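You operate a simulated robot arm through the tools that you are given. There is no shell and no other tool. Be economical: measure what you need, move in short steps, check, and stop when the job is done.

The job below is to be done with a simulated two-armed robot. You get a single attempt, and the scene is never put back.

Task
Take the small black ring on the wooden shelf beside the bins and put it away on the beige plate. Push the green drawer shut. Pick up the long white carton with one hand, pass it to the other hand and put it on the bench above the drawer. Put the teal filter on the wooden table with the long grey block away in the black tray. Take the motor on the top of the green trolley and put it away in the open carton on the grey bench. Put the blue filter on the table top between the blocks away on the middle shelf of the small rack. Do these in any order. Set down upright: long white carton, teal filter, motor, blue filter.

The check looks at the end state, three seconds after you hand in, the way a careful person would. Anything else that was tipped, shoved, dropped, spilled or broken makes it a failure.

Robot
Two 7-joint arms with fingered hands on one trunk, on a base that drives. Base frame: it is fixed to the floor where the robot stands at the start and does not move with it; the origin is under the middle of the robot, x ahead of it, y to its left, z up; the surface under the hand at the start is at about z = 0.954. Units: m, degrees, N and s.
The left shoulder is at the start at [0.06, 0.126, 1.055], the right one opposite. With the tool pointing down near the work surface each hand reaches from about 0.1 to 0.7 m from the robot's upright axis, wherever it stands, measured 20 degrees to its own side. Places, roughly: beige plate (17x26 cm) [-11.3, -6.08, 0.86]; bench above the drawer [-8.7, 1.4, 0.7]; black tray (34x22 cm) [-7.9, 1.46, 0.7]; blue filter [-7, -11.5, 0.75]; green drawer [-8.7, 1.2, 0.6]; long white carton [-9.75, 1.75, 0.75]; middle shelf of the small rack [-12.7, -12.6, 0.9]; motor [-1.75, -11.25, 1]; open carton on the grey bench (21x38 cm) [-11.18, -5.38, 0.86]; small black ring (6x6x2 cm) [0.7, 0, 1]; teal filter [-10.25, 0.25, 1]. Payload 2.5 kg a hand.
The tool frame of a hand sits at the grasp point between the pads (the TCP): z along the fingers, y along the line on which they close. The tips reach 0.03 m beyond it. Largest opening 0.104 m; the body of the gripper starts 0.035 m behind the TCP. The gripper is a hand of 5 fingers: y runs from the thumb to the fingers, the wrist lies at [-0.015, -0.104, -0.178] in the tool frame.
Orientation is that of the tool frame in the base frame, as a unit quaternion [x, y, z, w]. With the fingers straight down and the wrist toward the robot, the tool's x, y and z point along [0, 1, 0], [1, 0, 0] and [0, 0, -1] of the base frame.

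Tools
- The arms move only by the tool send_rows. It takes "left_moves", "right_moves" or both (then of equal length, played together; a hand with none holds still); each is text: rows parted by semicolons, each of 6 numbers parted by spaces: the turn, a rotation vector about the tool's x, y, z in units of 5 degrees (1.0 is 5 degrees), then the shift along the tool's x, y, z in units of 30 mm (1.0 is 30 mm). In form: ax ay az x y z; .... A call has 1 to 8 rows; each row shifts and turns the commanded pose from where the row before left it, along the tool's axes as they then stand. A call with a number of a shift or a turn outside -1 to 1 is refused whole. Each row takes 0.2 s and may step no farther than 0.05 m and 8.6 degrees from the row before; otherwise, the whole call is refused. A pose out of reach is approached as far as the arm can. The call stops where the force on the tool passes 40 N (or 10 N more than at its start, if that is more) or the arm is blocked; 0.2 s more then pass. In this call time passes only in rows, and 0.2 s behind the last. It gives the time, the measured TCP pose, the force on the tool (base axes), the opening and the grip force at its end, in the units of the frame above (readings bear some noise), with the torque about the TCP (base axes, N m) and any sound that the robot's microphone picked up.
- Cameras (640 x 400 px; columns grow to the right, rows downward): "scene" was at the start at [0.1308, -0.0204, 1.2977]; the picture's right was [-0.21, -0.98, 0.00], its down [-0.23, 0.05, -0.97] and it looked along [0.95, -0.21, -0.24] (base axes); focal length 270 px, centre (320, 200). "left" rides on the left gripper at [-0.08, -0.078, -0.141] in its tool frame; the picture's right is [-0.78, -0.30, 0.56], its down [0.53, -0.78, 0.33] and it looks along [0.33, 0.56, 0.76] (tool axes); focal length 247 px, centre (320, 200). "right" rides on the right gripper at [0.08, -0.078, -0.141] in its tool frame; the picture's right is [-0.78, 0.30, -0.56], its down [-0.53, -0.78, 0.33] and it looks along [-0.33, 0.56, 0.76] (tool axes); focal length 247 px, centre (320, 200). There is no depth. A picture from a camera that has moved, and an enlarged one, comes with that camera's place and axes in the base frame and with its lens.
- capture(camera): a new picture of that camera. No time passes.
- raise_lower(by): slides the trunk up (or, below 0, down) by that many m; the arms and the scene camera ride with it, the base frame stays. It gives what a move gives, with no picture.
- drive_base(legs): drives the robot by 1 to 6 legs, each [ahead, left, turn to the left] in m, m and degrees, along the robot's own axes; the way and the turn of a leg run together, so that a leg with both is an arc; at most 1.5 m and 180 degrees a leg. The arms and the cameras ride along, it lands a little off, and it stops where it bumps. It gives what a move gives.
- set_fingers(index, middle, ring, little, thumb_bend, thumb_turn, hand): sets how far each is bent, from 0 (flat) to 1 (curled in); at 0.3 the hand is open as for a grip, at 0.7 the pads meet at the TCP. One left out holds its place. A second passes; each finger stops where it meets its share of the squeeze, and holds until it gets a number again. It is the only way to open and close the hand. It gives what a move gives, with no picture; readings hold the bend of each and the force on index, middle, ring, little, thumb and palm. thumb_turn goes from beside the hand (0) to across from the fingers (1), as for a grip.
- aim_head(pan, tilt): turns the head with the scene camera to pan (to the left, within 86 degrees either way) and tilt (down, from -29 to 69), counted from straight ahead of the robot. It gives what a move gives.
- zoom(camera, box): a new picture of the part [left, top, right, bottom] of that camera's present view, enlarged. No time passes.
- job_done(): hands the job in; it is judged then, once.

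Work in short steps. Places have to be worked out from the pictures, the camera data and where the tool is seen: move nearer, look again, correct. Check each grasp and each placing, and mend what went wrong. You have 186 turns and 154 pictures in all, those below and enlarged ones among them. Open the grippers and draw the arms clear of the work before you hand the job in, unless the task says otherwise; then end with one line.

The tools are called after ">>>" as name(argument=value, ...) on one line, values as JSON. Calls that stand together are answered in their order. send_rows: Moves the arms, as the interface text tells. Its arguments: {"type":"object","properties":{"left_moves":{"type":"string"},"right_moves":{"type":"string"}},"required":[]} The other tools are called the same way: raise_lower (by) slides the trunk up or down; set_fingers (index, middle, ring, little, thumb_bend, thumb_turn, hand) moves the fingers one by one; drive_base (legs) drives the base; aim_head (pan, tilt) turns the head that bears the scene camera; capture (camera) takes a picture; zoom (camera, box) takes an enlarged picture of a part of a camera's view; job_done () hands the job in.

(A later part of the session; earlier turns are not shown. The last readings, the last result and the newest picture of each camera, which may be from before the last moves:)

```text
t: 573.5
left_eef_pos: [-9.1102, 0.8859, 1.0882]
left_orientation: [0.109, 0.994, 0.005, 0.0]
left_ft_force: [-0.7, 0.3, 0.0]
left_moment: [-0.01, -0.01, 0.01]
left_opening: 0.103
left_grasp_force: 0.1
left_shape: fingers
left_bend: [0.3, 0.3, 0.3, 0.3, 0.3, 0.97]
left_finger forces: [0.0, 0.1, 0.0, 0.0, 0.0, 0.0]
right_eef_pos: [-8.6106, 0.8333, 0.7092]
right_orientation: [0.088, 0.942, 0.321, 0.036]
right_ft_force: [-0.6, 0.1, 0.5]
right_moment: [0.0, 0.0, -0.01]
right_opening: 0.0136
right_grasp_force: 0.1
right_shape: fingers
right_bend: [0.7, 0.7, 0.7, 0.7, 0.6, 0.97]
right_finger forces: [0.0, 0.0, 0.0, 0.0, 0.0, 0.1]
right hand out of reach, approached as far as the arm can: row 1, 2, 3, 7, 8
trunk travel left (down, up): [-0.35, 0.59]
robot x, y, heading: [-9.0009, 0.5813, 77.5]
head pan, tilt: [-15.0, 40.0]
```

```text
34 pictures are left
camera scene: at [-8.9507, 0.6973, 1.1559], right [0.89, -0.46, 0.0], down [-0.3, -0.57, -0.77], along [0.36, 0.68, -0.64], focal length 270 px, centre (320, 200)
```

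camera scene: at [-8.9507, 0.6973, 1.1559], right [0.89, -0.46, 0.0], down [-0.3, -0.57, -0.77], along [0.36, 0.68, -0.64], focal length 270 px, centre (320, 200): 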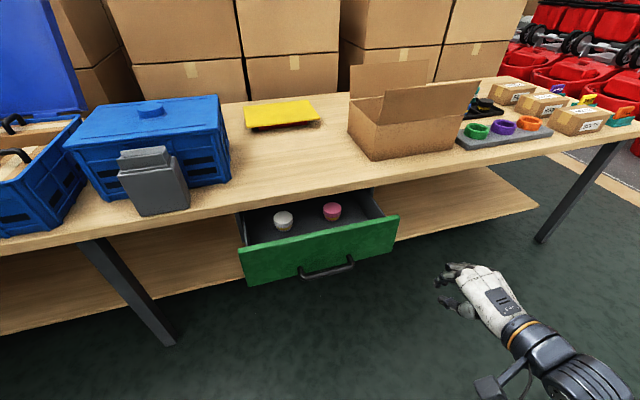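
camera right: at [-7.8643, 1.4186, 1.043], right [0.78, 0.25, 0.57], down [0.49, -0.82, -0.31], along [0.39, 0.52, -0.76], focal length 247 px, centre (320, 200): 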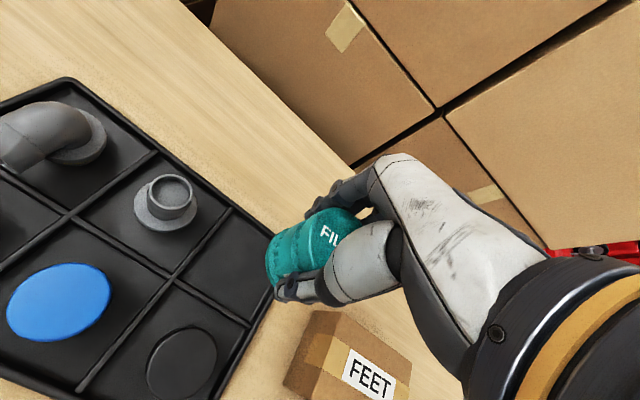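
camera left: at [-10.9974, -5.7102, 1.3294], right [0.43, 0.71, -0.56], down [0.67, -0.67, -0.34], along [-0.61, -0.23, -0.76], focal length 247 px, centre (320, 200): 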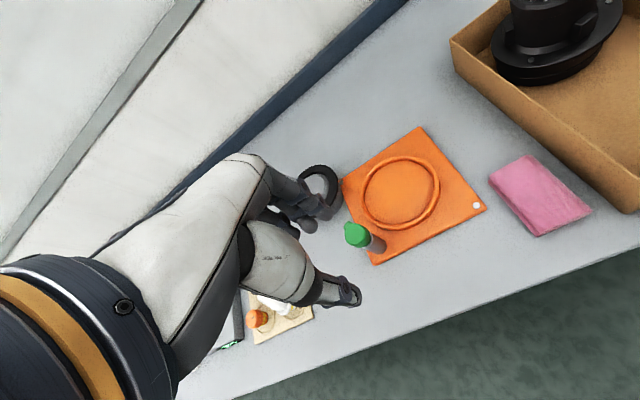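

The fist points forward-down nicely. I lower the trunk 0.1 m to bring it to the drawer front's height, centre on the drawer, and approach.

>>> raise_lower(by=-0.1)

>>> drive_base(legs=[[0, 0.11, 1.5], [0.2, 0, 0]])

>>> capture(camera="scene")

```text
t: 574.8
left_eef_pos: [-9.1099, 0.8867, 0.9875]
left_orientation: [0.109, 0.994, 0.005, 0.0]
left_ft_force: [0.5, 0.0, 0.6]
left_moment: [-0.01, 0.0, 0.03]
left_opening: 0.1032
left_grasp_force: 0.1
left_shape: fingers
left_bend: [0.3, 0.3, 0.3, 0.3, 0.3, 0.97]
left_finger forces: [0.1, 0.0, 0.0, 0.1, 0.0, 0.0]
right_eef_pos: [-8.6114, 0.8316, 0.6085]
right_orientation: [0.088, 0.943, 0.32, 0.036]
right_ft_force: [0.2, -0.1, -0.4]
right_moment: [-0.02, -0.02, 0.0]
right_opening: 0.0137
right_grasp_force: 0.0
right_shape: fingers
right_bend: [0.7, 0.7, 0.7, 0.7, 0.6, 0.97]
right_finger forces: [0.1, 0.1, 0.1, 0.0, 0.0, 0.0]
trunk travel left (down, up): [-0.25, 0.69]
robot x, y, heading: [-8.9995, 0.5824, 77.2]
head pan, tilt: [-15.0, 40.0]
```

```text
t: 577.2
left_eef_pos: [-9.1839, 1.1042, 0.9882]
left_orientation: [0.099, 0.995, 0.005, 0.001]
left_ft_force: [1.0, 0.2, 0.2]
left_moment: [0.0, -0.02, 0.02]
left_opening: 0.1027
left_grasp_force: 0.0
left_shape: fingers
left_bend: [0.3, 0.3, 0.3, 0.3, 0.3, 0.97]
left_finger forces: [0.0, 0.0, 0.0, 0.1, 0.0, 0.0]
right_eef_pos: [-8.6826, 1.0598, 0.6097]
right_orientation: [0.079, 0.943, 0.321, 0.032]
right_ft_force: [0.2, -0.6, -0.1]
right_moment: [-0.01, 0.01, 0.0]
right_opening: 0.0137
right_grasp_force: 0.2
right_shape: fingers
right_bend: [0.7, 0.7, 0.7, 0.7, 0.6, 0.97]
right_finger forces: [0.0, 0.0, 0.1, 0.1, 0.0, 0.0]
trunk travel left (down, up): [-0.25, 0.69]
robot x, y, heading: [-9.0659, 0.8053, 78.5]
head pan, tilt: [-15.0, 40.0]
```

```text
33 pictures are left
camera scene: at [-9.0201, 0.9187, 1.0559], right [0.89, -0.45, 0.0], down [-0.29, -0.57, -0.77], along [0.34, 0.68, -0.64], focal length 270 px, centre (320, 200)
```

scene: 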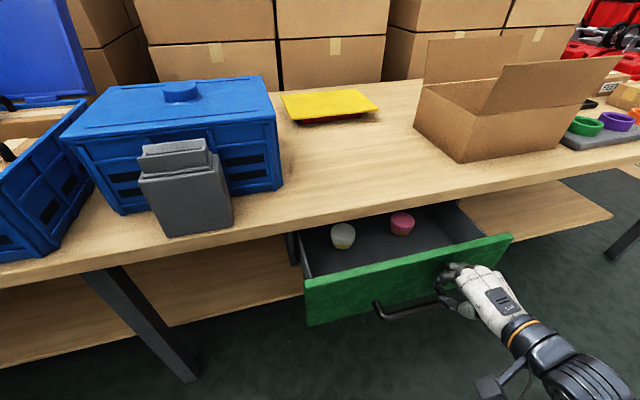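

The fist is just short of the drawer front, right of the handle. I push by driving forward.

>>> drive_base(legs=[[0.1, 0.03, 0]])

>>> capture(camera="scene")

```text
t: 578.3
left_eef_pos: [-9.1909, 1.2064, 0.9893]
left_orientation: [0.1, 0.995, 0.007, 0.001]
left_ft_force: [-0.5, -0.1, -0.1]
left_moment: [0.04, 0.01, -0.02]
left_opening: 0.103
left_grasp_force: 0.1
left_shape: fingers
left_bend: [0.3, 0.3, 0.3, 0.3, 0.3, 0.97]
left_finger forces: [0.0, 0.0, 0.0, 0.0, 0.0, 0.1]
right_eef_pos: [-8.6909, 1.1606, 0.6103]
right_orientation: [0.081, 0.943, 0.321, 0.034]
right_ft_force: [-0.7, -0.2, 0.9]
right_moment: [0.0, -0.01, 0.0]
right_opening: 0.0135
right_grasp_force: 0.1
right_shape: fingers
right_bend: [0.7, 0.7, 0.7, 0.7, 0.6, 0.97]
right_finger forces: [0.1, 0.0, 0.0, 0.0, 0.1, 0.1]
trunk travel left (down, up): [-0.25, 0.69]
robot x, y, heading: [-9.0705, 0.905, 78.3]
head pan, tilt: [-15.0, 40.0]
```

```text
32 pictures are left
camera scene: at [-9.0288, 1.0202, 1.0559], right [0.89, -0.45, 0.0], down [-0.29, -0.57, -0.77], along [0.35, 0.68, -0.64], focal length 270 px, centre (320, 200)
```

scene: 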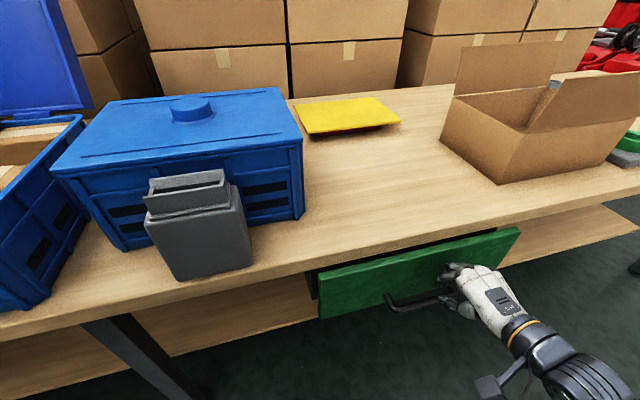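

The drawer moved in easily and is nearly closed. A bit more pushing.

>>> drive_base(legs=[[0.035, 0.0, 0]])

>>> zoom(camera="scene", box=[280, 180, 560, 355])

```text
t: 579.2
left_eef_pos: [-9.1848, 1.2398, 0.9876]
left_orientation: [0.101, 0.995, 0.007, 0.0]
left_ft_force: [0.1, 1.3, 0.0]
left_moment: [0.0, 0.03, 0.01]
left_opening: 0.1032
left_grasp_force: 0.1
left_shape: fingers
left_bend: [0.3, 0.3, 0.3, 0.3, 0.3, 0.97]
left_finger forces: [0.0, 0.0, 0.0, 0.1, 0.1, 0.1]
right_eef_pos: [-8.6834, 1.1958, 0.6088]
right_orientation: [0.08, 0.943, 0.322, 0.033]
right_ft_force: [-0.3, 0.1, -0.1]
right_moment: [0.0, -0.01, 0.01]
right_opening: 0.0136
right_grasp_force: 0.1
right_shape: fingers
right_bend: [0.7, 0.7, 0.7, 0.7, 0.6, 0.97]
right_finger forces: [0.0, 0.0, 0.0, 0.1, 0.0, 0.0]
trunk travel left (down, up): [-0.25, 0.69]
robot x, y, heading: [-9.0679, 0.9389, 78.4]
head pan, tilt: [-15.0, 40.0]
```

```text
2.29 times, centred on (420, 268) of scene
camera zoom: at [-9.0219, 1.0541, 1.0559], right [0.89, -0.45, 0.0], down [-0.29, -0.57, -0.77], along [0.34, 0.68, -0.64], focal length 616 px, centre (91, 46)
```

zoom: 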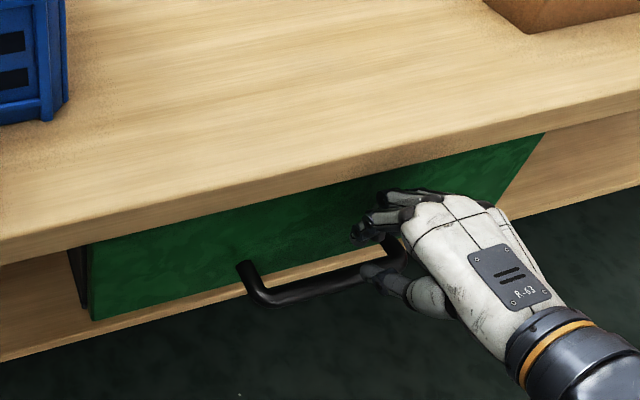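

The front is now under the bench edge; I keep pushing in small steps until it stops.

>>> drive_base(legs=[[0.03, 0.0, 0], [0.02, 0, 0]])

>>> zoom(camera="scene", box=[280, 180, 560, 355])

```text
t: 580.2
left_eef_pos: [-9.1775, 1.2706, 0.9878]
left_orientation: [0.101, 0.995, 0.007, 0.0]
left_ft_force: [-0.2, -0.6, 0.6]
left_moment: [-0.03, -0.01, 0.0]
left_opening: 0.1032
left_grasp_force: 0.1
left_shape: fingers
left_bend: [0.3, 0.3, 0.3, 0.3, 0.3, 0.97]
left_finger forces: [0.0, 0.0, 0.1, 0.0, 0.0, 0.0]
right_eef_pos: [-8.6787, 1.2209, 0.6015]
right_orientation: [0.084, 0.947, 0.309, 0.031]
right_ft_force: [-2.3, -4.6, 0.8]
right_moment: [0.06, -0.03, -0.04]
right_opening: 0.0134
right_grasp_force: 2.2
right_shape: fingers
right_bend: [0.7, 0.7, 0.7, 0.7, 0.6, 0.97]
right_finger forces: [0.0, 5.2, 0.0, 0.0, 0.0, 0.1]
trunk travel left (down, up): [-0.25, 0.69]
robot x, y, heading: [-9.0624, 0.9666, 78.3]
head pan, tilt: [-15.0, 40.0]
stopped in leg 1: the force on the tool passed its limit at 49 N (the readings are from after the stop); the commanded pose is now the measured one
```

```text
2.29 times, centred on (420, 268) of scene
camera zoom: at [-9.0154, 1.084, 1.056], right [0.89, -0.45, 0.0], down [-0.29, -0.57, -0.77], along [0.35, 0.68, -0.64], focal length 616 px, centre (91, 46)
```

zoom: 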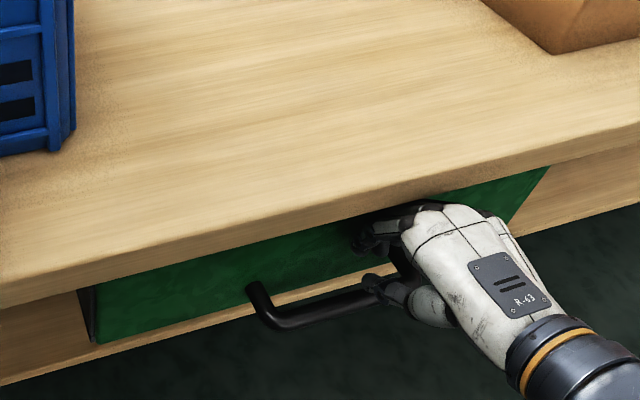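

Push stopped at 49 N. I back off a little and check whether the drawer is fully shut or the hand met the bench edge.

>>> drive_base(legs=[[-0.3, 0, 0]])

>>> aim_head(pan=-15, tilt=30)

>>> zoom(camera="scene", box=[160, 160, 480, 360])

```text
t: 582.2
left_eef_pos: [-9.2385, 0.9796, 0.9871]
left_orientation: [0.101, 0.995, 0.006, 0.0]
left_ft_force: [0.0, 0.2, 0.0]
left_moment: [0.03, -0.02, 0.03]
left_opening: 0.1028
left_grasp_force: 0.1
left_shape: fingers
left_bend: [0.3, 0.3, 0.3, 0.3, 0.3, 0.97]
left_finger forces: [0.0, 0.0, 0.0, 0.0, 0.0, 0.0]
right_eef_pos: [-8.7379, 0.9306, 0.6018]
right_orientation: [0.085, 0.946, 0.31, 0.032]
right_ft_force: [-0.2, 0.5, -0.3]
right_moment: [-0.01, -0.02, 0.01]
right_opening: 0.0135
right_grasp_force: 0.0
right_shape: fingers
right_bend: [0.7, 0.7, 0.7, 0.7, 0.6, 0.97]
right_finger forces: [0.1, 0.2, 0.0, 0.0, 0.0, 0.0]
trunk travel left (down, up): [-0.25, 0.69]
robot x, y, heading: [-9.1196, 0.684, 78.1]
head pan, tilt: [-15.0, 40.0]
```

```text
t: 583.0
left_eef_pos: [-9.2391, 0.9796, 0.9879]
left_orientation: [0.101, 0.995, 0.006, 0.0]
left_ft_force: [-0.2, 0.1, -0.8]
left_moment: [0.01, -0.01, 0.02]
left_opening: 0.1031
left_grasp_force: 0.0
left_shape: fingers
left_bend: [0.3, 0.3, 0.3, 0.3, 0.3, 0.97]
left_finger forces: [0.0, 0.0, 0.0, 0.1, 0.0, 0.0]
right_eef_pos: [-8.7378, 0.9296, 0.6026]
right_orientation: [0.085, 0.946, 0.311, 0.031]
right_ft_force: [-0.2, -0.1, 0.7]
right_moment: [-0.02, 0.01, 0.0]
right_opening: 0.0135
right_grasp_force: 0.1
right_shape: fingers
right_bend: [0.7, 0.7, 0.7, 0.7, 0.6, 0.97]
right_finger forces: [0.0, 0.1, 0.0, 0.0, 0.0, 0.0]
trunk travel left (down, up): [-0.25, 0.69]
robot x, y, heading: [-9.1193, 0.6778, 78.1]
head pan, tilt: [-15.0, 30.0]
```

```text
2.00 times, centred on (320, 260) of scene
camera zoom: at [-9.074, 0.7982, 1.0712], right [0.89, -0.45, 0.0], down [-0.23, -0.45, -0.87], along [0.39, 0.77, -0.5], focal length 540 px, centre (320, 80)
```

zoom: 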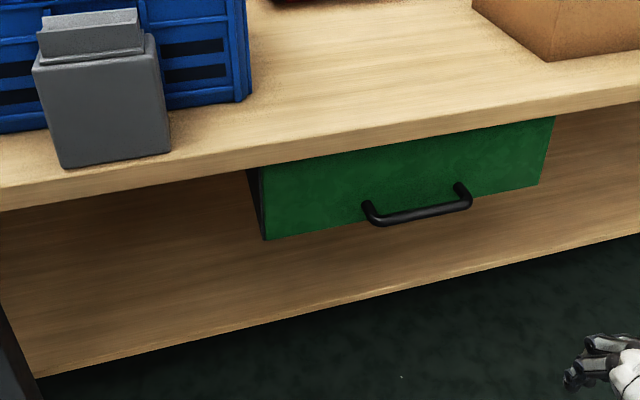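

The face now sits just behind the bench edge, but my knuckles may have met the slab. I push once more, lower and right of the handle, to be sure it is fully shut.

>>> raise_lower(by=-0.04)

>>> drive_base(legs=[[0, -0.1, 0], [0.26, 0, 0], [0.03, 0, 0], [0.03, 0, 0], [0.03, 0, 0]])

>>> zoom(camera="scene", box=[240, 160, 560, 360])

```text
t: 583.8
left_eef_pos: [-9.2387, 0.9799, 0.9472]
left_orientation: [0.101, 0.995, 0.005, 0.0]
left_ft_force: [0.1, 0.8, -0.4]
left_moment: [-0.01, 0.03, 0.02]
left_opening: 0.1031
left_grasp_force: 0.0
left_shape: fingers
left_bend: [0.3, 0.3, 0.3, 0.3, 0.3, 0.97]
left_finger forces: [0.0, 0.1, 0.0, 0.0, 0.1, 0.0]
right_eef_pos: [-8.7377, 0.9298, 0.5622]
right_orientation: [0.085, 0.946, 0.311, 0.031]
right_ft_force: [-0.2, -0.6, 0.3]
right_moment: [0.03, 0.01, -0.02]
right_opening: 0.0136
right_grasp_force: 0.1
right_shape: fingers
right_bend: [0.7, 0.7, 0.7, 0.7, 0.6, 0.97]
right_finger forces: [0.1, 0.0, 0.0, 0.0, 0.0, 0.1]
trunk travel left (down, up): [-0.21, 0.73]
robot x, y, heading: [-9.1269, 0.6818, 78.2]
head pan, tilt: [-15.0, 30.0]
```

```text
t: 587.2
left_eef_pos: [-9.0872, 1.2527, 0.9471]
left_orientation: [0.098, 0.995, 0.006, 0.0]
left_ft_force: [0.8, -0.3, 1.0]
left_moment: [-0.01, 0.04, 0.03]
left_opening: 0.1031
left_grasp_force: 0.1
left_shape: fingers
left_bend: [0.3, 0.3, 0.3, 0.3, 0.3, 0.97]
left_finger forces: [0.0, 0.0, 0.1, 0.0, 0.0, 0.0]
right_eef_pos: [-8.5858, 1.2046, 0.5602]
right_orientation: [0.084, 0.947, 0.308, 0.029]
right_ft_force: [-6.4, -20.4, 4.8]
right_moment: [0.56, -0.24, -0.21]
right_opening: 0.0135
right_grasp_force: 10.2
right_shape: fingers
right_bend: [0.7, 0.7, 0.71, 0.7, 0.6, 0.97]
right_finger forces: [0.1, 17.8, 3.2, 0.0, 0.1, 0.1]
trunk travel left (down, up): [-0.21, 0.73]
robot x, y, heading: [-8.9676, 0.9526, 78.6]
head pan, tilt: [-15.0, 30.0]
stopped in leg 4: the force on the tool passed its limit at 58 N (the readings are from after the stop); the commanded pose is now the measured one
```

```text
2.00 times, centred on (400, 260) of scene
camera zoom: at [-8.9202, 1.0728, 1.0314], right [0.9, -0.45, 0.0], down [-0.22, -0.45, -0.87], along [0.39, 0.78, -0.5], focal length 540 px, centre (160, 80)
```

zoom: 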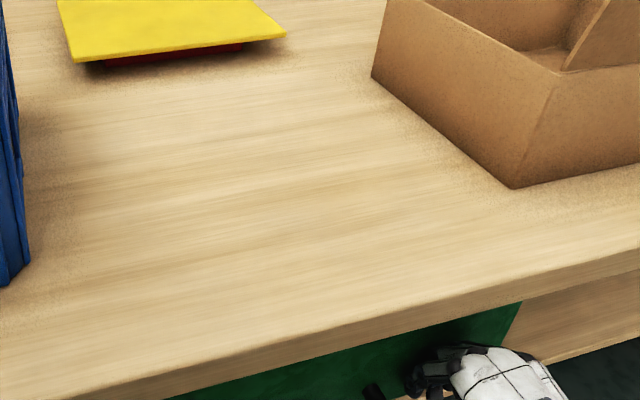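

It stopped at the same plane (58 N), so the drawer is shut. I back off, raise the trunk, level the right hand and open it, then look for the white carton.

>>> drive_base(legs=[[-0.4, 0, 0]])

>>> raise_lower(by=0.24)

>>> send_rows(right_moves="1 0 0 0 0 -0.5; 1 0 0 0 0 -0.5; 1 0 0 0 0 -0.5; 1 0 0 0 0 -0.5; 1 0 0 0 0 -0.5; 1 0 0 0 0 -1; 1 0 0 0 0 -1; 0.35 0 0 0 0 -1")

>>> set_fingers(hand="right", index=0.3, middle=0.3, ring=0.3, little=0.3, thumb_bend=0.3)

>>> drive_base(legs=[[0, 0.6, 0]])

>>> aim_head(pan=5, tilt=30)

>>> capture(camera="scene")

```text
t: 589.7
left_eef_pos: [-9.1635, 0.867, 0.9479]
left_orientation: [0.098, 0.995, 0.005, 0.0]
left_ft_force: [0.5, -0.1, 0.1]
left_moment: [0.03, 0.03, 0.03]
left_opening: 0.1031
left_grasp_force: 0.2
left_shape: fingers
left_bend: [0.3, 0.3, 0.3, 0.3, 0.3, 0.97]
left_finger forces: [0.1, 0.0, 0.0, 0.0, 0.0, 0.0]
right_eef_pos: [-8.6628, 0.8182, 0.5608]
right_orientation: [0.083, 0.947, 0.308, 0.029]
right_ft_force: [0.2, -0.9, -0.9]
right_moment: [-0.03, 0.02, -0.01]
right_opening: 0.0135
right_grasp_force: 0.0
right_shape: fingers
right_bend: [0.7, 0.7, 0.7, 0.7, 0.6, 0.97]
right_finger forces: [0.0, 0.0, 0.1, 0.0, 0.1, 0.0]
trunk travel left (down, up): [-0.21, 0.73]
robot x, y, heading: [-9.0429, 0.5676, 78.4]
head pan, tilt: [-15.0, 30.0]
```

```text
t: 592.2
left_eef_pos: [-9.1634, 0.8678, 1.1879]
left_orientation: [0.098, 0.995, 0.005, -0.001]
left_ft_force: [-0.3, -0.2, -0.3]
left_moment: [0.0, 0.01, -0.02]
left_opening: 0.1034
left_grasp_force: 0.1
left_shape: fingers
left_bend: [0.3, 0.3, 0.3, 0.3, 0.3, 0.97]
left_finger forces: [0.0, 0.0, 0.0, 0.0, 0.0, 0.1]
right_eef_pos: [-8.6632, 0.8191, 0.7994]
right_orientation: [0.083, 0.947, 0.308, 0.028]
right_ft_force: [0.4, -0.3, -0.1]
right_moment: [-0.03, 0.02, -0.01]
right_opening: 0.0134
right_grasp_force: 0.2
right_shape: fingers
right_bend: [0.7, 0.7, 0.7, 0.7, 0.6, 0.97]
right_finger forces: [0.1, 0.0, 0.0, 0.0, 0.0, 0.1]
trunk travel left (down, up): [-0.45, 0.49]
robot x, y, heading: [-9.045, 0.5658, 78.3]
head pan, tilt: [-15.0, 30.0]
```

```text
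t: 594.0
left_eef_pos: [-9.1629, 0.8685, 1.1875]
left_orientation: [0.097, 0.995, 0.005, -0.001]
left_ft_force: [0.0, 0.8, 0.0]
left_moment: [0.01, -0.02, 0.0]
left_opening: 0.1029
left_grasp_force: 0.1
left_shape: fingers
left_bend: [0.3, 0.3, 0.3, 0.3, 0.3, 0.97]
left_finger forces: [0.0, 0.0, 0.0, 0.1, 0.0, 0.0]
right_eef_pos: [-8.6666, 0.7911, 0.957]
right_orientation: [0.071, 0.997, 0.016, -0.01]
right_ft_force: [-0.4, 0.5, 0.0]
right_moment: [-0.01, 0.05, 0.03]
right_opening: 0.0134
right_grasp_force: 0.1
right_shape: fingers
right_bend: [0.7, 0.7, 0.7, 0.7, 0.6, 0.97]
right_finger forces: [0.1, 0.0, 0.1, 0.1, 0.0, 0.0]
right hand out of reach, approached as far as the arm can: row 3, 4
trunk travel left (down, up): [-0.45, 0.49]
robot x, y, heading: [-9.0463, 0.5658, 78.4]
head pan, tilt: [-15.0, 30.0]
```

```text
t: 595.0
left_eef_pos: [-9.1637, 0.8676, 1.1876]
left_orientation: [0.098, 0.995, 0.005, 0.0]
left_ft_force: [0.1, 0.0, 0.1]
left_moment: [0.01, 0.0, -0.01]
left_opening: 0.103
left_grasp_force: 0.0
left_shape: fingers
left_bend: [0.3, 0.3, 0.3, 0.3, 0.3, 0.97]
left_finger forces: [0.0, 0.0, 0.1, 0.1, 0.1, 0.0]
right_eef_pos: [-8.6653, 0.7925, 0.9588]
right_orientation: [0.072, 0.997, 0.02, -0.009]
right_ft_force: [0.0, -0.1, 0.1]
right_moment: [0.02, -0.01, 0.0]
right_opening: 0.1027
right_grasp_force: 0.1
right_shape: fingers
right_bend: [0.3, 0.3, 0.3, 0.3, 0.3, 0.97]
right_finger forces: [0.0, 0.1, 0.0, 0.1, 0.0, 0.0]
trunk travel left (down, up): [-0.45, 0.49]
robot x, y, heading: [-9.0439, 0.5689, 78.4]
head pan, tilt: [-15.0, 30.0]
```

```text
t: 598.5
left_eef_pos: [-9.7572, 0.9907, 1.1874]
left_orientation: [0.101, 0.995, 0.005, 0.0]
left_ft_force: [0.5, -0.6, -0.1]
left_moment: [0.0, 0.01, -0.03]
left_opening: 0.1028
left_grasp_force: 0.1
left_shape: fingers
left_bend: [0.3, 0.3, 0.3, 0.3, 0.3, 0.97]
left_finger forces: [0.0, 0.0, 0.1, 0.0, 0.0, 0.0]
right_eef_pos: [-9.2595, 0.9121, 0.9593]
right_orientation: [0.076, 0.997, 0.02, -0.008]
right_ft_force: [-0.8, 0.3, 1.2]
right_moment: [0.02, -0.03, 0.02]
right_opening: 0.1026
right_grasp_force: 0.0
right_shape: fingers
right_bend: [0.3, 0.3, 0.3, 0.3, 0.3, 0.97]
right_finger forces: [0.1, 0.1, 0.0, 0.0, 0.1, 0.0]
trunk travel left (down, up): [-0.45, 0.49]
robot x, y, heading: [-9.64, 0.6873, 78.1]
head pan, tilt: [-15.0, 30.0]
```

```text
t: 599.3
left_eef_pos: [-9.7583, 0.9921, 1.1886]
left_orientation: [0.101, 0.995, 0.005, 0.0]
left_ft_force: [-0.5, -0.9, -1.2]
left_moment: [0.01, -0.03, 0.0]
left_opening: 0.1028
left_grasp_force: 0.2
left_shape: fingers
left_bend: [0.3, 0.3, 0.3, 0.3, 0.3, 0.97]
left_finger forces: [0.0, 0.0, 0.0, 0.0, 0.0, 0.0]
right_eef_pos: [-9.2596, 0.9133, 0.96]
right_orientation: [0.074, 0.997, 0.023, -0.008]
right_ft_force: [0.5, 0.6, -0.4]
right_moment: [0.03, 0.0, 0.02]
right_opening: 0.1029
right_grasp_force: 0.0
right_shape: fingers
right_bend: [0.3, 0.3, 0.3, 0.3, 0.3, 0.97]
right_finger forces: [0.0, 0.0, 0.1, 0.0, 0.1, 0.0]
trunk travel left (down, up): [-0.45, 0.49]
robot x, y, heading: [-9.6447, 0.6902, 78.3]
head pan, tilt: [5.0, 30.0]
```

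```text
27 pictures are left
camera scene: at [-9.6228, 0.8187, 1.2713], right [0.99, -0.12, 0.0], down [-0.06, -0.5, -0.87], along [0.1, 0.86, -0.5], focal length 270 px, centre (320, 200)
```

scene: 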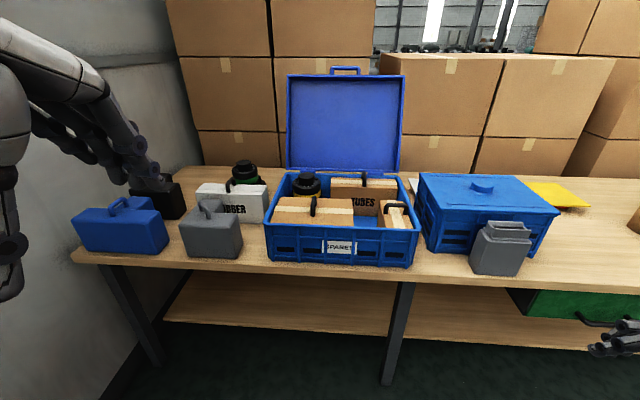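

I find the long white carton, marked "RUBBER", behind a grey case on the left. I zoom in.

>>> zoom(camera="scene", box=[110, 140, 310, 270])

```text
3.08 times, centred on (210, 205) of scene
camera zoom: at [-9.6228, 0.8187, 1.2713], right [0.99, -0.12, 0.0], down [-0.06, -0.5, -0.87], along [0.1, 0.86, -0.5], focal length 830 px, centre (658, 185)
```

zoom: 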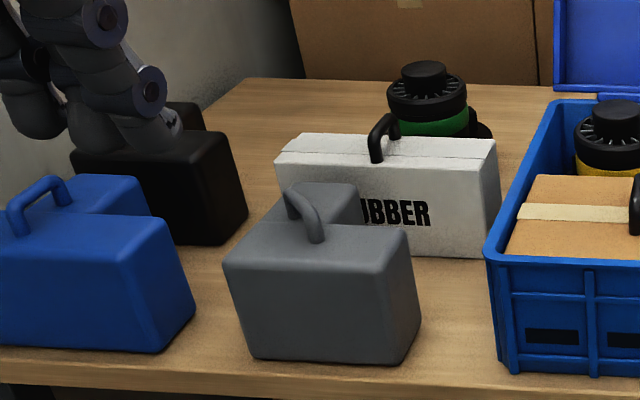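

The carton (about 25×7.5×11.5 cm) has a black handle on top running front to back at about (-9.83,1.715), top z≈0.87. I'll lift it by the handle with the left hand, so I rotate that hand 90° and raise the right hand clear.

>>> send_rows(left_moves="0 0 1 0 0 0; 0 0 1 0 0 0; 0 0 1 0 0 0; 0 0 1 0 0 0; 0 0 1 0 0 0; 0 0 1 0 0 0; 0 0 1 0 0 0; 0 0 1 0 0 0", right_moves="0 0 0 0 0 -1; 0 0 0 0 0 -1; 0 0 0 0 0 -1; 0 0 0 0 0 -1; 0 0 0 0 0 -1; 0 0 0 0 0 -1; 0 0 0 0 0 0; 0 0 0 0 0 0")

>>> send_rows(left_moves="0 0 1 0 0 0; 0 0 1 0 0 0; 0 0 1 0 0 0; 0 0 1 0 0 0; 0 0 1 0 0 0; 0 0 1 0 0 0; 0 0 1 0 0 0; 0 0 1 0 0 0")

>>> drive_base(legs=[[0.42, 0.26, 0.7]])

>>> capture(camera="left")

```text
t: 600.1
left_eef_pos: [-9.7578, 0.9899, 1.1881]
left_orientation: [0.221, 0.975, 0.006, -0.001]
left_ft_force: [-1.0, -0.2, -0.3]
left_moment: [0.01, 0.01, -0.01]
left_opening: 0.1032
left_grasp_force: 0.1
left_shape: fingers
left_bend: [0.3, 0.3, 0.3, 0.3, 0.3, 0.97]
left_finger forces: [0.0, 0.0, 0.0, 0.0, 0.0, 0.0]
right_eef_pos: [-9.2653, 0.9035, 1.0031]
right_orientation: [0.073, 0.995, -0.035, -0.049]
right_ft_force: [0.7, 0.7, -0.5]
right_moment: [-0.01, 0.0, 0.0]
right_opening: 0.1031
right_grasp_force: 0.0
right_shape: fingers
right_bend: [0.3, 0.3, 0.3, 0.3, 0.3, 0.98]
right_finger forces: [0.0, 0.1, 0.1, 0.0, 0.1, 0.0]
trunk travel left (down, up): [-0.45, 0.49]
robot x, y, heading: [-9.6448, 0.6919, 78.2]
head pan, tilt: [5.0, 30.0]
stopped in row 4 (right hand): the arm was blocked; the commanded pose is now the measured one
```

```text
t: 601.9
left_eef_pos: [-9.7594, 0.9909, 1.187]
left_orientation: [0.542, 0.84, 0.005, -0.002]
left_ft_force: [0.7, 0.3, -0.6]
left_moment: [0.02, -0.02, 0.02]
left_opening: 0.103
left_grasp_force: 0.0
left_shape: fingers
left_bend: [0.3, 0.3, 0.3, 0.3, 0.3, 0.97]
left_finger forces: [0.1, 0.1, 0.1, 0.0, 0.1, 0.0]
right_eef_pos: [-9.2638, 0.9046, 1.003]
right_orientation: [0.073, 0.996, -0.035, -0.048]
right_ft_force: [0.1, -0.6, 0.6]
right_moment: [0.03, -0.04, 0.02]
right_opening: 0.103
right_grasp_force: 0.1
right_shape: fingers
right_bend: [0.3, 0.3, 0.3, 0.3, 0.3, 0.98]
right_finger forces: [0.0, 0.0, 0.0, 0.0, 0.1, 0.0]
trunk travel left (down, up): [-0.45, 0.49]
robot x, y, heading: [-9.6431, 0.6922, 78.1]
head pan, tilt: [5.0, 30.0]
```

```text
t: 604.8
left_eef_pos: [-9.9376, 1.4585, 1.1872]
left_orientation: [0.532, 0.847, 0.005, -0.003]
left_ft_force: [0.2, 0.3, -0.1]
left_moment: [-0.02, -0.03, 0.02]
left_opening: 0.103
left_grasp_force: 0.0
left_shape: fingers
left_bend: [0.3, 0.3, 0.3, 0.3, 0.3, 0.97]
left_finger forces: [0.1, 0.0, 0.0, 0.0, 0.0, 0.1]
right_eef_pos: [-9.4434, 1.3851, 1.003]
right_orientation: [0.06, 0.996, -0.036, -0.047]
right_ft_force: [-0.5, 0.2, -0.4]
right_moment: [0.0, -0.01, 0.04]
right_opening: 0.1033
right_grasp_force: 0.1
right_shape: fingers
right_bend: [0.3, 0.3, 0.3, 0.3, 0.3, 0.98]
right_finger forces: [0.0, 0.1, 0.0, 0.0, 0.1, 0.1]
trunk travel left (down, up): [-0.45, 0.49]
robot x, y, heading: [-9.8156, 1.1588, 79.7]
head pan, tilt: [5.0, 30.0]
```

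```text
25 pictures are left
camera left: at [-9.9735, 1.3527, 1.3272], right [0.07, -0.82, -0.57], down [-0.93, 0.15, -0.33], along [0.36, 0.55, -0.75], focal length 247 px, centre (320, 200)
```

left: 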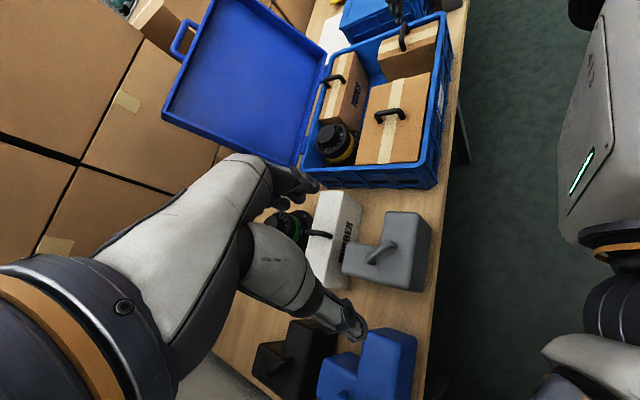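

Handle triangulated at about (-9.832,1.70,0.86). I finish rotating the left hand so it closes along the carton's length, then move above the handle.

>>> send_rows(left_moves="0 0 0.9 0 0 0; 0 0 0.9 0 0 0; 0 0 0.9 0 0 0; 0 0 0.9 0 0 0; 0 0 0.9 0 0 0; 0 0 0.9 0 0 0; 0 0 0.9 0 0 0; 0 0 0.9 0 0 0")

>>> send_rows(left_moves="0 0 0 1 0.25 0.6; 0 0 0 1 0.25 0.6; 0 0 0 1 0.25 0.6; 0 0 0 1 0.25 0.6; 0 0 0 1 0.25 0.6; 0 0 0 1 0.25 0.6; 0 0 0 1 0.25 0.6; 0 0 0 1 0.25 0.6")

>>> capture(camera="left")

```text
t: 606.6
left_eef_pos: [-9.9383, 1.4595, 1.1876]
left_orientation: [0.768, 0.641, 0.005, -0.004]
left_ft_force: [0.0, -0.1, 0.1]
left_moment: [-0.01, 0.01, 0.0]
left_opening: 0.1032
left_grasp_force: 0.2
left_shape: fingers
left_bend: [0.3, 0.3, 0.3, 0.3, 0.3, 0.97]
left_finger forces: [0.0, 0.0, 0.1, 0.0, 0.0, 0.0]
right_eef_pos: [-9.4414, 1.3849, 1.0036]
right_orientation: [0.06, 0.996, -0.035, -0.048]
right_ft_force: [-0.6, -0.1, -0.9]
right_moment: [0.01, -0.02, 0.02]
right_opening: 0.1034
right_grasp_force: 0.1
right_shape: fingers
right_bend: [0.3, 0.3, 0.3, 0.3, 0.3, 0.98]
right_finger forces: [0.0, 0.1, 0.0, 0.0, 0.0, 0.0]
trunk travel left (down, up): [-0.45, 0.49]
robot x, y, heading: [-9.8115, 1.1639, 79.5]
head pan, tilt: [5.0, 30.0]
```

```text
t: 608.4
left_eef_pos: [-9.8363, 1.6845, 1.0489]
left_orientation: [0.767, 0.642, 0.004, -0.004]
left_ft_force: [0.2, -0.7, 1.4]
left_moment: [-0.01, 0.01, -0.02]
left_opening: 0.103
left_grasp_force: 0.1
left_shape: fingers
left_bend: [0.3, 0.3, 0.3, 0.3, 0.3, 0.97]
left_finger forces: [0.0, 0.0, 0.1, 0.0, 0.0, 0.0]
right_eef_pos: [-9.4417, 1.3859, 1.0024]
right_orientation: [0.061, 0.996, -0.035, -0.048]
right_ft_force: [-0.4, 0.1, -0.4]
right_moment: [-0.03, 0.02, 0.0]
right_opening: 0.1032
right_grasp_force: 0.0
right_shape: fingers
right_bend: [0.3, 0.3, 0.3, 0.3, 0.3, 0.98]
right_finger forces: [0.0, 0.0, 0.0, 0.1, 0.0, 0.0]
trunk travel left (down, up): [-0.45, 0.49]
robot x, y, heading: [-9.8141, 1.1614, 79.8]
head pan, tilt: [5.0, 30.0]
```

```text
24 pictures are left
camera left: at [-9.927, 1.6186, 1.1898], right [-0.43, -0.7, -0.57], down [-0.67, 0.67, -0.33], along [0.61, 0.24, -0.76], focal length 247 px, centre (320, 200)
```

left: 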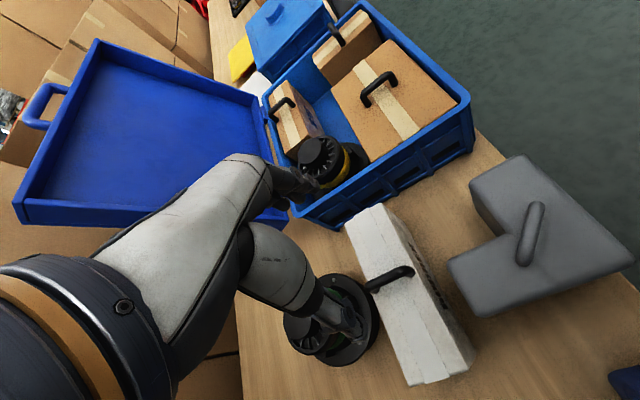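

The handle centre is at (-9.84,1.70). I curl the ring and little fingers away from the jar behind, correct by 1.5 cm and descend onto the handle.

>>> set_fingers(hand="left", ring=1.0, little=1.0)

>>> send_rows(left_moves="0 0 0 0.49 -0.22 0.6; 0 0 0 0 0 1; 0 0 0 0 0 1; 0 0 0 0 0 1; 0 0 0 0 0 1; 0 0 0 0 0 1; 0 0 0 0 0 0.4")

>>> capture(camera="left")

```text
t: 609.4
left_eef_pos: [-9.8361, 1.6849, 1.0504]
left_orientation: [0.767, 0.641, 0.004, -0.004]
left_ft_force: [-1.2, 0.0, 0.0]
left_moment: [-0.05, -0.02, -0.01]
left_opening: 0.1032
left_grasp_force: 0.1
left_shape: fingers
left_bend: [0.3, 0.3, 1.0, 1.0, 0.3, 0.97]
left_finger forces: [0.1, 0.0, 0.0, 0.1, 0.0, 0.1]
right_eef_pos: [-9.4423, 1.3843, 1.0038]
right_orientation: [0.062, 0.996, -0.036, -0.048]
right_ft_force: [-0.8, -0.2, 0.1]
right_moment: [0.02, 0.0, 0.0]
right_opening: 0.1029
right_grasp_force: 0.1
right_shape: fingers
right_bend: [0.3, 0.3, 0.3, 0.3, 0.3, 0.98]
right_finger forces: [0.1, 0.0, 0.0, 0.1, 0.0, 0.0]
trunk travel left (down, up): [-0.45, 0.49]
robot x, y, heading: [-9.8177, 1.16, 79.8]
head pan, tilt: [5.0, 30.0]
```

```text
t: 611.0
left_eef_pos: [-9.8417, 1.7032, 0.8679]
left_orientation: [0.768, 0.641, 0.004, -0.005]
left_ft_force: [-0.3, 0.5, 0.7]
left_moment: [0.0, 0.03, 0.02]
left_opening: 0.1032
left_grasp_force: 0.1
left_shape: fingers
left_bend: [0.3, 0.3, 1.0, 1.0, 0.3, 0.97]
left_finger forces: [0.0, 0.0, 0.0, 0.1, 0.1, 0.1]
right_eef_pos: [-9.4417, 1.384, 1.0035]
right_orientation: [0.061, 0.996, -0.035, -0.049]
right_ft_force: [0.1, -0.1, 0.5]
right_moment: [-0.04, -0.01, -0.01]
right_opening: 0.1032
right_grasp_force: 0.0
right_shape: fingers
right_bend: [0.3, 0.3, 0.3, 0.3, 0.3, 0.98]
right_finger forces: [0.0, 0.1, 0.1, 0.0, 0.1, 0.0]
trunk travel left (down, up): [-0.45, 0.49]
robot x, y, heading: [-9.8132, 1.1651, 79.5]
head pan, tilt: [5.0, 30.0]
```

```text
23 pictures are left
camera left: at [-9.9331, 1.6372, 1.0078], right [-0.43, -0.7, -0.57], down [-0.67, 0.67, -0.33], along [0.61, 0.24, -0.76], focal length 247 px, centre (320, 200)
```

left: 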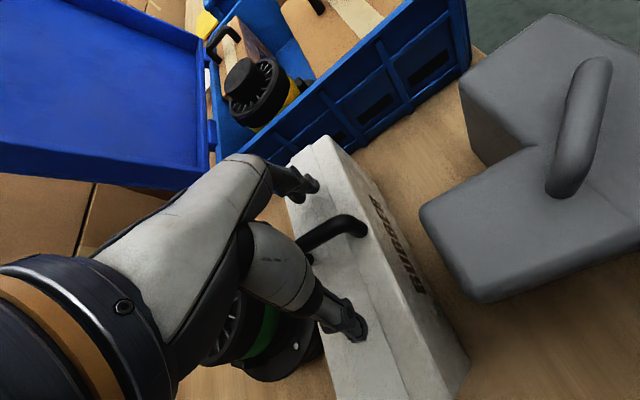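

The handle lies between the thumb and the index/middle fingers. I close and test with a small lift.

>>> set_fingers(hand="left", index=0.8, middle=0.8, thumb_bend=0.8)

>>> send_rows(left_moves="0 0 0 0 0 -0.4; 0 0 0 0 0 -0.4")

>>> capture(camera="left")

```text
t: 612.0
left_eef_pos: [-9.8415, 1.7031, 0.8667]
left_orientation: [0.767, 0.642, 0.004, -0.004]
left_ft_force: [0.3, 0.0, -1.2]
left_moment: [-0.09, -0.06, -0.01]
left_opening: 0.0
left_grasp_force: 4.4
left_shape: fingers
left_bend: [0.76, 0.78, 1.0, 1.0, 0.74, 0.96]
left_finger forces: [0.0, 8.3, 0.0, 0.1, 2.0, 0.0]
right_eef_pos: [-9.4423, 1.385, 1.0024]
right_orientation: [0.061, 0.996, -0.035, -0.047]
right_ft_force: [0.0, -0.1, 0.4]
right_moment: [0.01, -0.01, 0.06]
right_opening: 0.1031
right_grasp_force: 0.0
right_shape: fingers
right_bend: [0.3, 0.3, 0.3, 0.3, 0.3, 0.98]
right_finger forces: [0.0, 0.0, 0.0, 0.0, 0.0, 0.0]
trunk travel left (down, up): [-0.45, 0.49]
robot x, y, heading: [-9.8099, 1.1627, 79.3]
head pan, tilt: [5.0, 30.0]
```

```text
t: 612.6
left_eef_pos: [-9.8403, 1.702, 0.8928]
left_orientation: [0.768, 0.641, 0.005, -0.004]
left_ft_force: [0.1, -0.8, -3.4]
left_moment: [-0.08, 0.0, 0.0]
left_opening: 0.0
left_grasp_force: 4.9
left_shape: fingers
left_bend: [0.76, 0.78, 1.0, 1.0, 0.74, 0.96]
left_finger forces: [0.1, 7.8, 0.0, 0.1, 2.3, 0.1]
right_eef_pos: [-9.4425, 1.3841, 1.0031]
right_orientation: [0.061, 0.996, -0.036, -0.048]
right_ft_force: [0.3, 0.3, -1.0]
right_moment: [0.0, 0.01, 0.01]
right_opening: 0.103
right_grasp_force: 0.0
right_shape: fingers
right_bend: [0.3, 0.3, 0.3, 0.3, 0.3, 0.98]
right_finger forces: [0.0, 0.0, 0.1, 0.0, 0.0, 0.0]
trunk travel left (down, up): [-0.45, 0.49]
robot x, y, heading: [-9.8134, 1.1643, 79.5]
head pan, tilt: [5.0, 30.0]
```

```text
22 pictures are left
camera left: at [-9.9313, 1.6369, 1.0315], right [-0.43, -0.7, -0.57], down [-0.67, 0.67, -0.33], along [0.61, 0.24, -0.76], focal length 247 px, centre (320, 200)
```

left: 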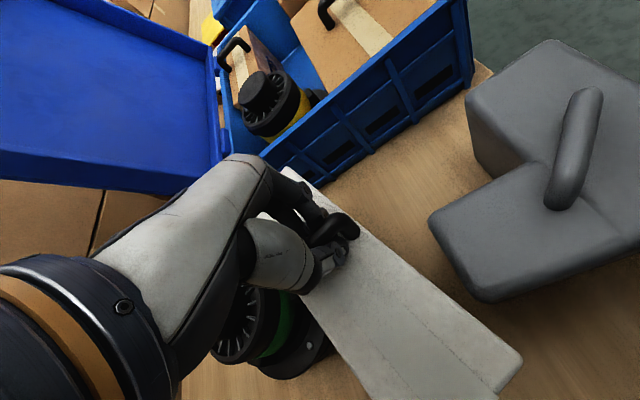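

The fingers have hooked under the handle and carry about 3.4 N. I lift further and check from the head camera.

>>> send_rows(left_moves="0 0 0 0 0 -0.7; 0 0 0 0 0 -0.8; 0 0 0 0 0 -0.8; 0 0 0 0 0 -0.8; 0 0 0 0 0 -0.8")

>>> capture(camera="scene")

```text
t: 613.8
left_eef_pos: [-9.8407, 1.7042, 1.0085]
left_orientation: [0.767, 0.642, 0.004, -0.004]
left_ft_force: [0.2, 0.2, -3.3]
left_moment: [-0.09, -0.05, 0.0]
left_opening: 0.0
left_grasp_force: 5.0
left_shape: fingers
left_bend: [0.76, 0.78, 1.0, 1.0, 0.74, 0.96]
left_finger forces: [0.1, 7.8, 0.1, 0.0, 2.1, 0.0]
right_eef_pos: [-9.4433, 1.3846, 1.0025]
right_orientation: [0.061, 0.996, -0.036, -0.048]
right_ft_force: [0.0, 0.2, -1.3]
right_moment: [0.0, -0.03, 0.04]
right_opening: 0.1031
right_grasp_force: 0.1
right_shape: fingers
right_bend: [0.3, 0.3, 0.3, 0.3, 0.3, 0.98]
right_finger forces: [0.1, 0.1, 0.0, 0.0, 0.0, 0.0]
trunk travel left (down, up): [-0.45, 0.49]
robot x, y, heading: [-9.8174, 1.1582, 79.7]
head pan, tilt: [5.0, 30.0]
```

```text
21 pictures are left
camera scene: at [-9.7981, 1.2904, 1.2712], right [1.0, -0.1, 0.0], down [-0.05, -0.5, -0.87], along [0.08, 0.86, -0.5], focal length 270 px, centre (320, 200)
```

scene: 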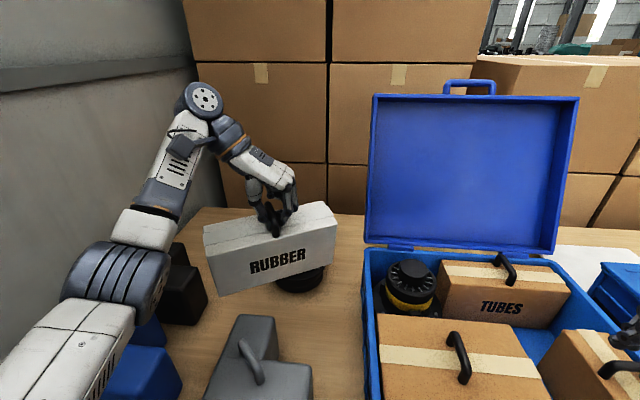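

The carton hangs level from the left hand. I raise it over the grey case and back away from the bench for the handover.

>>> send_rows(left_moves="0 0 0 0 0 -0.8; 0 0 0 0 0 -0.8; 0 0 0 0 0 -0.8; 0 0 0 0 0 -0.8; 0 0 0 0 0 -0.8")

>>> drive_base(legs=[[-0.5, 0, 0]])

>>> send_rows(left_moves="0 0 0 -0.5 0.5 0; 0 0 0 -0.6 0.7 0; 0 0 0 -0.6 0.7 0; 0 0 0 -0.6 0.7 0; 0 0 0 -0.6 0.7 0; 0 0 0 -0.3 0.4 0")

>>> aim_head(pan=0, tilt=35)

>>> capture(camera="scene")

```text
t: 615.0
left_eef_pos: [-9.8432, 1.6908, 1.1228]
left_orientation: [0.767, 0.642, 0.004, -0.003]
left_ft_force: [-0.2, -0.5, -3.3]
left_moment: [-0.09, 0.0, -0.02]
left_opening: 0.0
left_grasp_force: 4.5
left_shape: fingers
left_bend: [0.76, 0.78, 1.0, 1.0, 0.74, 0.96]
left_finger forces: [0.0, 7.2, 0.1, 0.0, 2.3, 0.0]
left hand out of reach, approached as far as the arm can: row 5
right_eef_pos: [-9.442, 1.3849, 1.0035]
right_orientation: [0.061, 0.996, -0.036, -0.049]
right_ft_force: [-0.1, -0.3, 0.6]
right_moment: [0.0, 0.01, 0.02]
right_opening: 0.103
right_grasp_force: 0.0
right_shape: fingers
right_bend: [0.3, 0.3, 0.3, 0.3, 0.3, 0.98]
right_finger forces: [0.0, 0.0, 0.0, 0.0, 0.1, 0.0]
trunk travel left (down, up): [-0.45, 0.49]
robot x, y, heading: [-9.8117, 1.1606, 79.6]
head pan, tilt: [5.0, 30.0]
```

```text
t: 617.9
left_eef_pos: [-9.932, 1.2207, 1.1232]
left_orientation: [0.765, 0.644, 0.003, -0.004]
left_ft_force: [-0.2, 1.0, -3.1]
left_moment: [-0.05, -0.01, 0.02]
left_opening: 0.0
left_grasp_force: 4.6
left_shape: fingers
left_bend: [0.76, 0.78, 1.0, 1.0, 0.74, 0.96]
left_finger forces: [0.0, 6.9, 0.0, 0.1, 2.6, 0.0]
right_eef_pos: [-9.5286, 0.9155, 1.0025]
right_orientation: [0.057, 0.997, -0.036, -0.048]
right_ft_force: [0.1, 0.1, 0.2]
right_moment: [0.01, -0.03, -0.03]
right_opening: 0.1031
right_grasp_force: 0.1
right_shape: fingers
right_bend: [0.3, 0.3, 0.3, 0.3, 0.3, 0.98]
right_finger forces: [0.1, 0.0, 0.0, 0.0, 0.0, 0.0]
trunk travel left (down, up): [-0.45, 0.49]
robot x, y, heading: [-9.8986, 0.6901, 80.0]
head pan, tilt: [5.0, 30.0]
```

```text
t: 619.3
left_eef_pos: [-9.8241, 1.1729, 1.162]
left_orientation: [0.765, 0.644, 0.003, -0.004]
left_ft_force: [0.0, -0.7, -3.5]
left_moment: [-0.05, -0.02, 0.03]
left_opening: 0.0003
left_grasp_force: 4.8
left_shape: fingers
left_bend: [0.77, 0.78, 1.0, 1.0, 0.74, 0.96]
left_finger forces: [0.1, 6.7, 0.0, 0.0, 2.5, 0.1]
left hand out of reach, approached as far as the arm can: row 1, 2, 3, 4, 5, 6
right_eef_pos: [-9.5297, 0.9167, 1.0035]
right_orientation: [0.057, 0.997, -0.036, -0.049]
right_ft_force: [-0.6, 0.5, 0.7]
right_moment: [0.01, 0.02, 0.04]
right_opening: 0.1031
right_grasp_force: 0.0
right_shape: fingers
right_bend: [0.3, 0.3, 0.3, 0.3, 0.3, 0.98]
right_finger forces: [0.0, 0.0, 0.0, 0.0, 0.0, 0.0]
trunk travel left (down, up): [-0.45, 0.49]
robot x, y, heading: [-9.8973, 0.6905, 79.7]
head pan, tilt: [5.0, 30.0]
```

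```text
t: 620.0
left_eef_pos: [-9.8247, 1.1734, 1.1622]
left_orientation: [0.766, 0.643, 0.003, -0.004]
left_ft_force: [-0.1, 0.6, -3.1]
left_moment: [-0.07, -0.03, 0.0]
left_opening: 0.0001
left_grasp_force: 4.9
left_shape: fingers
left_bend: [0.77, 0.78, 1.0, 1.0, 0.74, 0.96]
left_finger forces: [0.0, 6.7, 0.1, 0.0, 2.5, 0.1]
right_eef_pos: [-9.5294, 0.9155, 1.0018]
right_orientation: [0.057, 0.997, -0.037, -0.048]
right_ft_force: [0.5, -0.1, 0.5]
right_moment: [-0.03, 0.05, 0.01]
right_opening: 0.1032
right_grasp_force: 0.1
right_shape: fingers
right_bend: [0.3, 0.3, 0.3, 0.3, 0.3, 0.98]
right_finger forces: [0.1, 0.0, 0.1, 0.0, 0.1, 0.0]
trunk travel left (down, up): [-0.45, 0.49]
robot x, y, heading: [-9.9013, 0.692, 79.8]
head pan, tilt: [0.0, 35.0]
```

```text
20 pictures are left
camera scene: at [-9.8768, 0.8159, 1.2634], right [0.98, -0.17, 0.0], down [-0.1, -0.56, -0.82], along [0.14, 0.81, -0.57], focal length 270 px, centre (320, 200)
```

scene: 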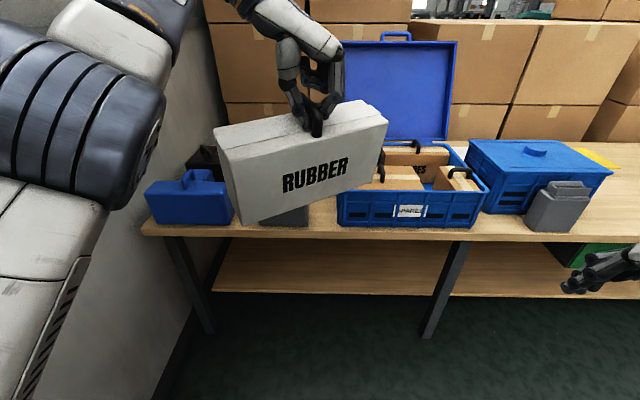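

The carton hangs centred in front of me, yawed about 17°. I open the right hand wide, align it with the carton and bring it up and forward, right of the carton.

>>> set_fingers(hand="right", index=0.2, middle=0.2, ring=0.2, little=0.2, thumb_bend=0.2)

>>> send_rows(right_moves="-0.19 -0.29 -0.68 0 0.8 -0.5; -0.19 -0.29 -0.68 0 0.8 -0.5; -0.19 -0.29 -0.68 0 0.8 -0.7; -0.19 -0.29 -0.68 0 0.8 -0.9; 0 0 0 0 0.8 -0.9; 0 0 0 0 0.8 -1; 0 0 0 0 0.8 -1; 0 0 0 0 0.8 -1")

>>> capture(camera="right")

```text
t: 621.0
left_eef_pos: [-9.825, 1.1736, 1.1617]
left_orientation: [0.765, 0.644, 0.003, -0.004]
left_ft_force: [-0.5, 0.1, -3.7]
left_moment: [-0.04, -0.03, -0.02]
left_opening: 0.0
left_grasp_force: 4.5
left_shape: fingers
left_bend: [0.77, 0.78, 1.0, 1.0, 0.74, 0.96]
left_finger forces: [0.0, 6.8, 0.0, 0.0, 2.5, 0.0]
right_eef_pos: [-9.5284, 0.9152, 1.0036]
right_orientation: [0.057, 0.997, -0.036, -0.049]
right_ft_force: [-0.1, -1.0, 0.4]
right_moment: [0.01, -0.04, 0.05]
right_opening: 0.125
right_grasp_force: 0.2
right_shape: fingers
right_bend: [0.2, 0.2, 0.2, 0.2, 0.2, 0.98]
right_finger forces: [0.0, 0.1, 0.0, 0.1, 0.0, 0.0]
trunk travel left (down, up): [-0.45, 0.49]
robot x, y, heading: [-9.9009, 0.6875, 79.8]
head pan, tilt: [0.0, 35.0]
```

```text
t: 622.8
left_eef_pos: [-9.8256, 1.1739, 1.1618]
left_orientation: [0.766, 0.643, 0.004, -0.003]
left_ft_force: [0.6, -0.3, -3.6]
left_moment: [-0.09, -0.03, 0.03]
left_opening: 0.0001
left_grasp_force: 4.7
left_shape: fingers
left_bend: [0.77, 0.78, 1.0, 1.0, 0.74, 0.96]
left_finger forces: [0.0, 6.9, 0.0, 0.0, 2.5, 0.1]
right_eef_pos: [-9.5373, 1.0892, 1.1768]
right_orientation: [-0.06, 0.998, -0.001, -0.003]
right_ft_force: [0.0, -0.9, 0.1]
right_moment: [0.03, 0.0, 0.0]
right_opening: 0.1257
right_grasp_force: 0.1
right_shape: fingers
right_bend: [0.2, 0.2, 0.2, 0.2, 0.2, 0.98]
right_finger forces: [0.0, 0.0, 0.0, 0.0, 0.0, 0.1]
right hand out of reach, approached as far as the arm can: row 7, 8
trunk travel left (down, up): [-0.45, 0.49]
robot x, y, heading: [-9.8999, 0.6902, 80.1]
head pan, tilt: [0.0, 35.0]
```

```text
19 pictures are left
camera right: at [-9.6083, 1.0029, 1.3186], right [0.74, 0.39, 0.55], down [0.62, -0.71, -0.34], along [0.26, 0.59, -0.76], focal length 247 px, centre (320, 200)
```

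right: 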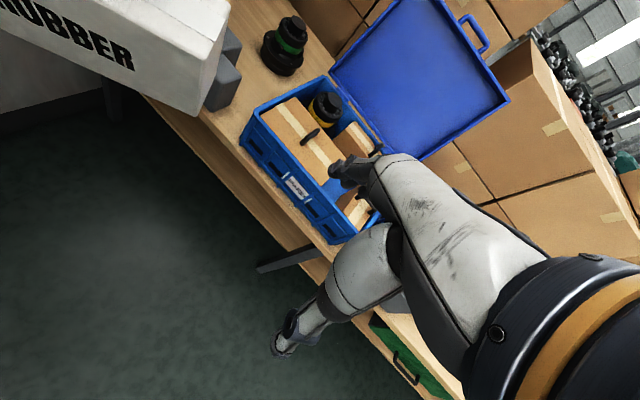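

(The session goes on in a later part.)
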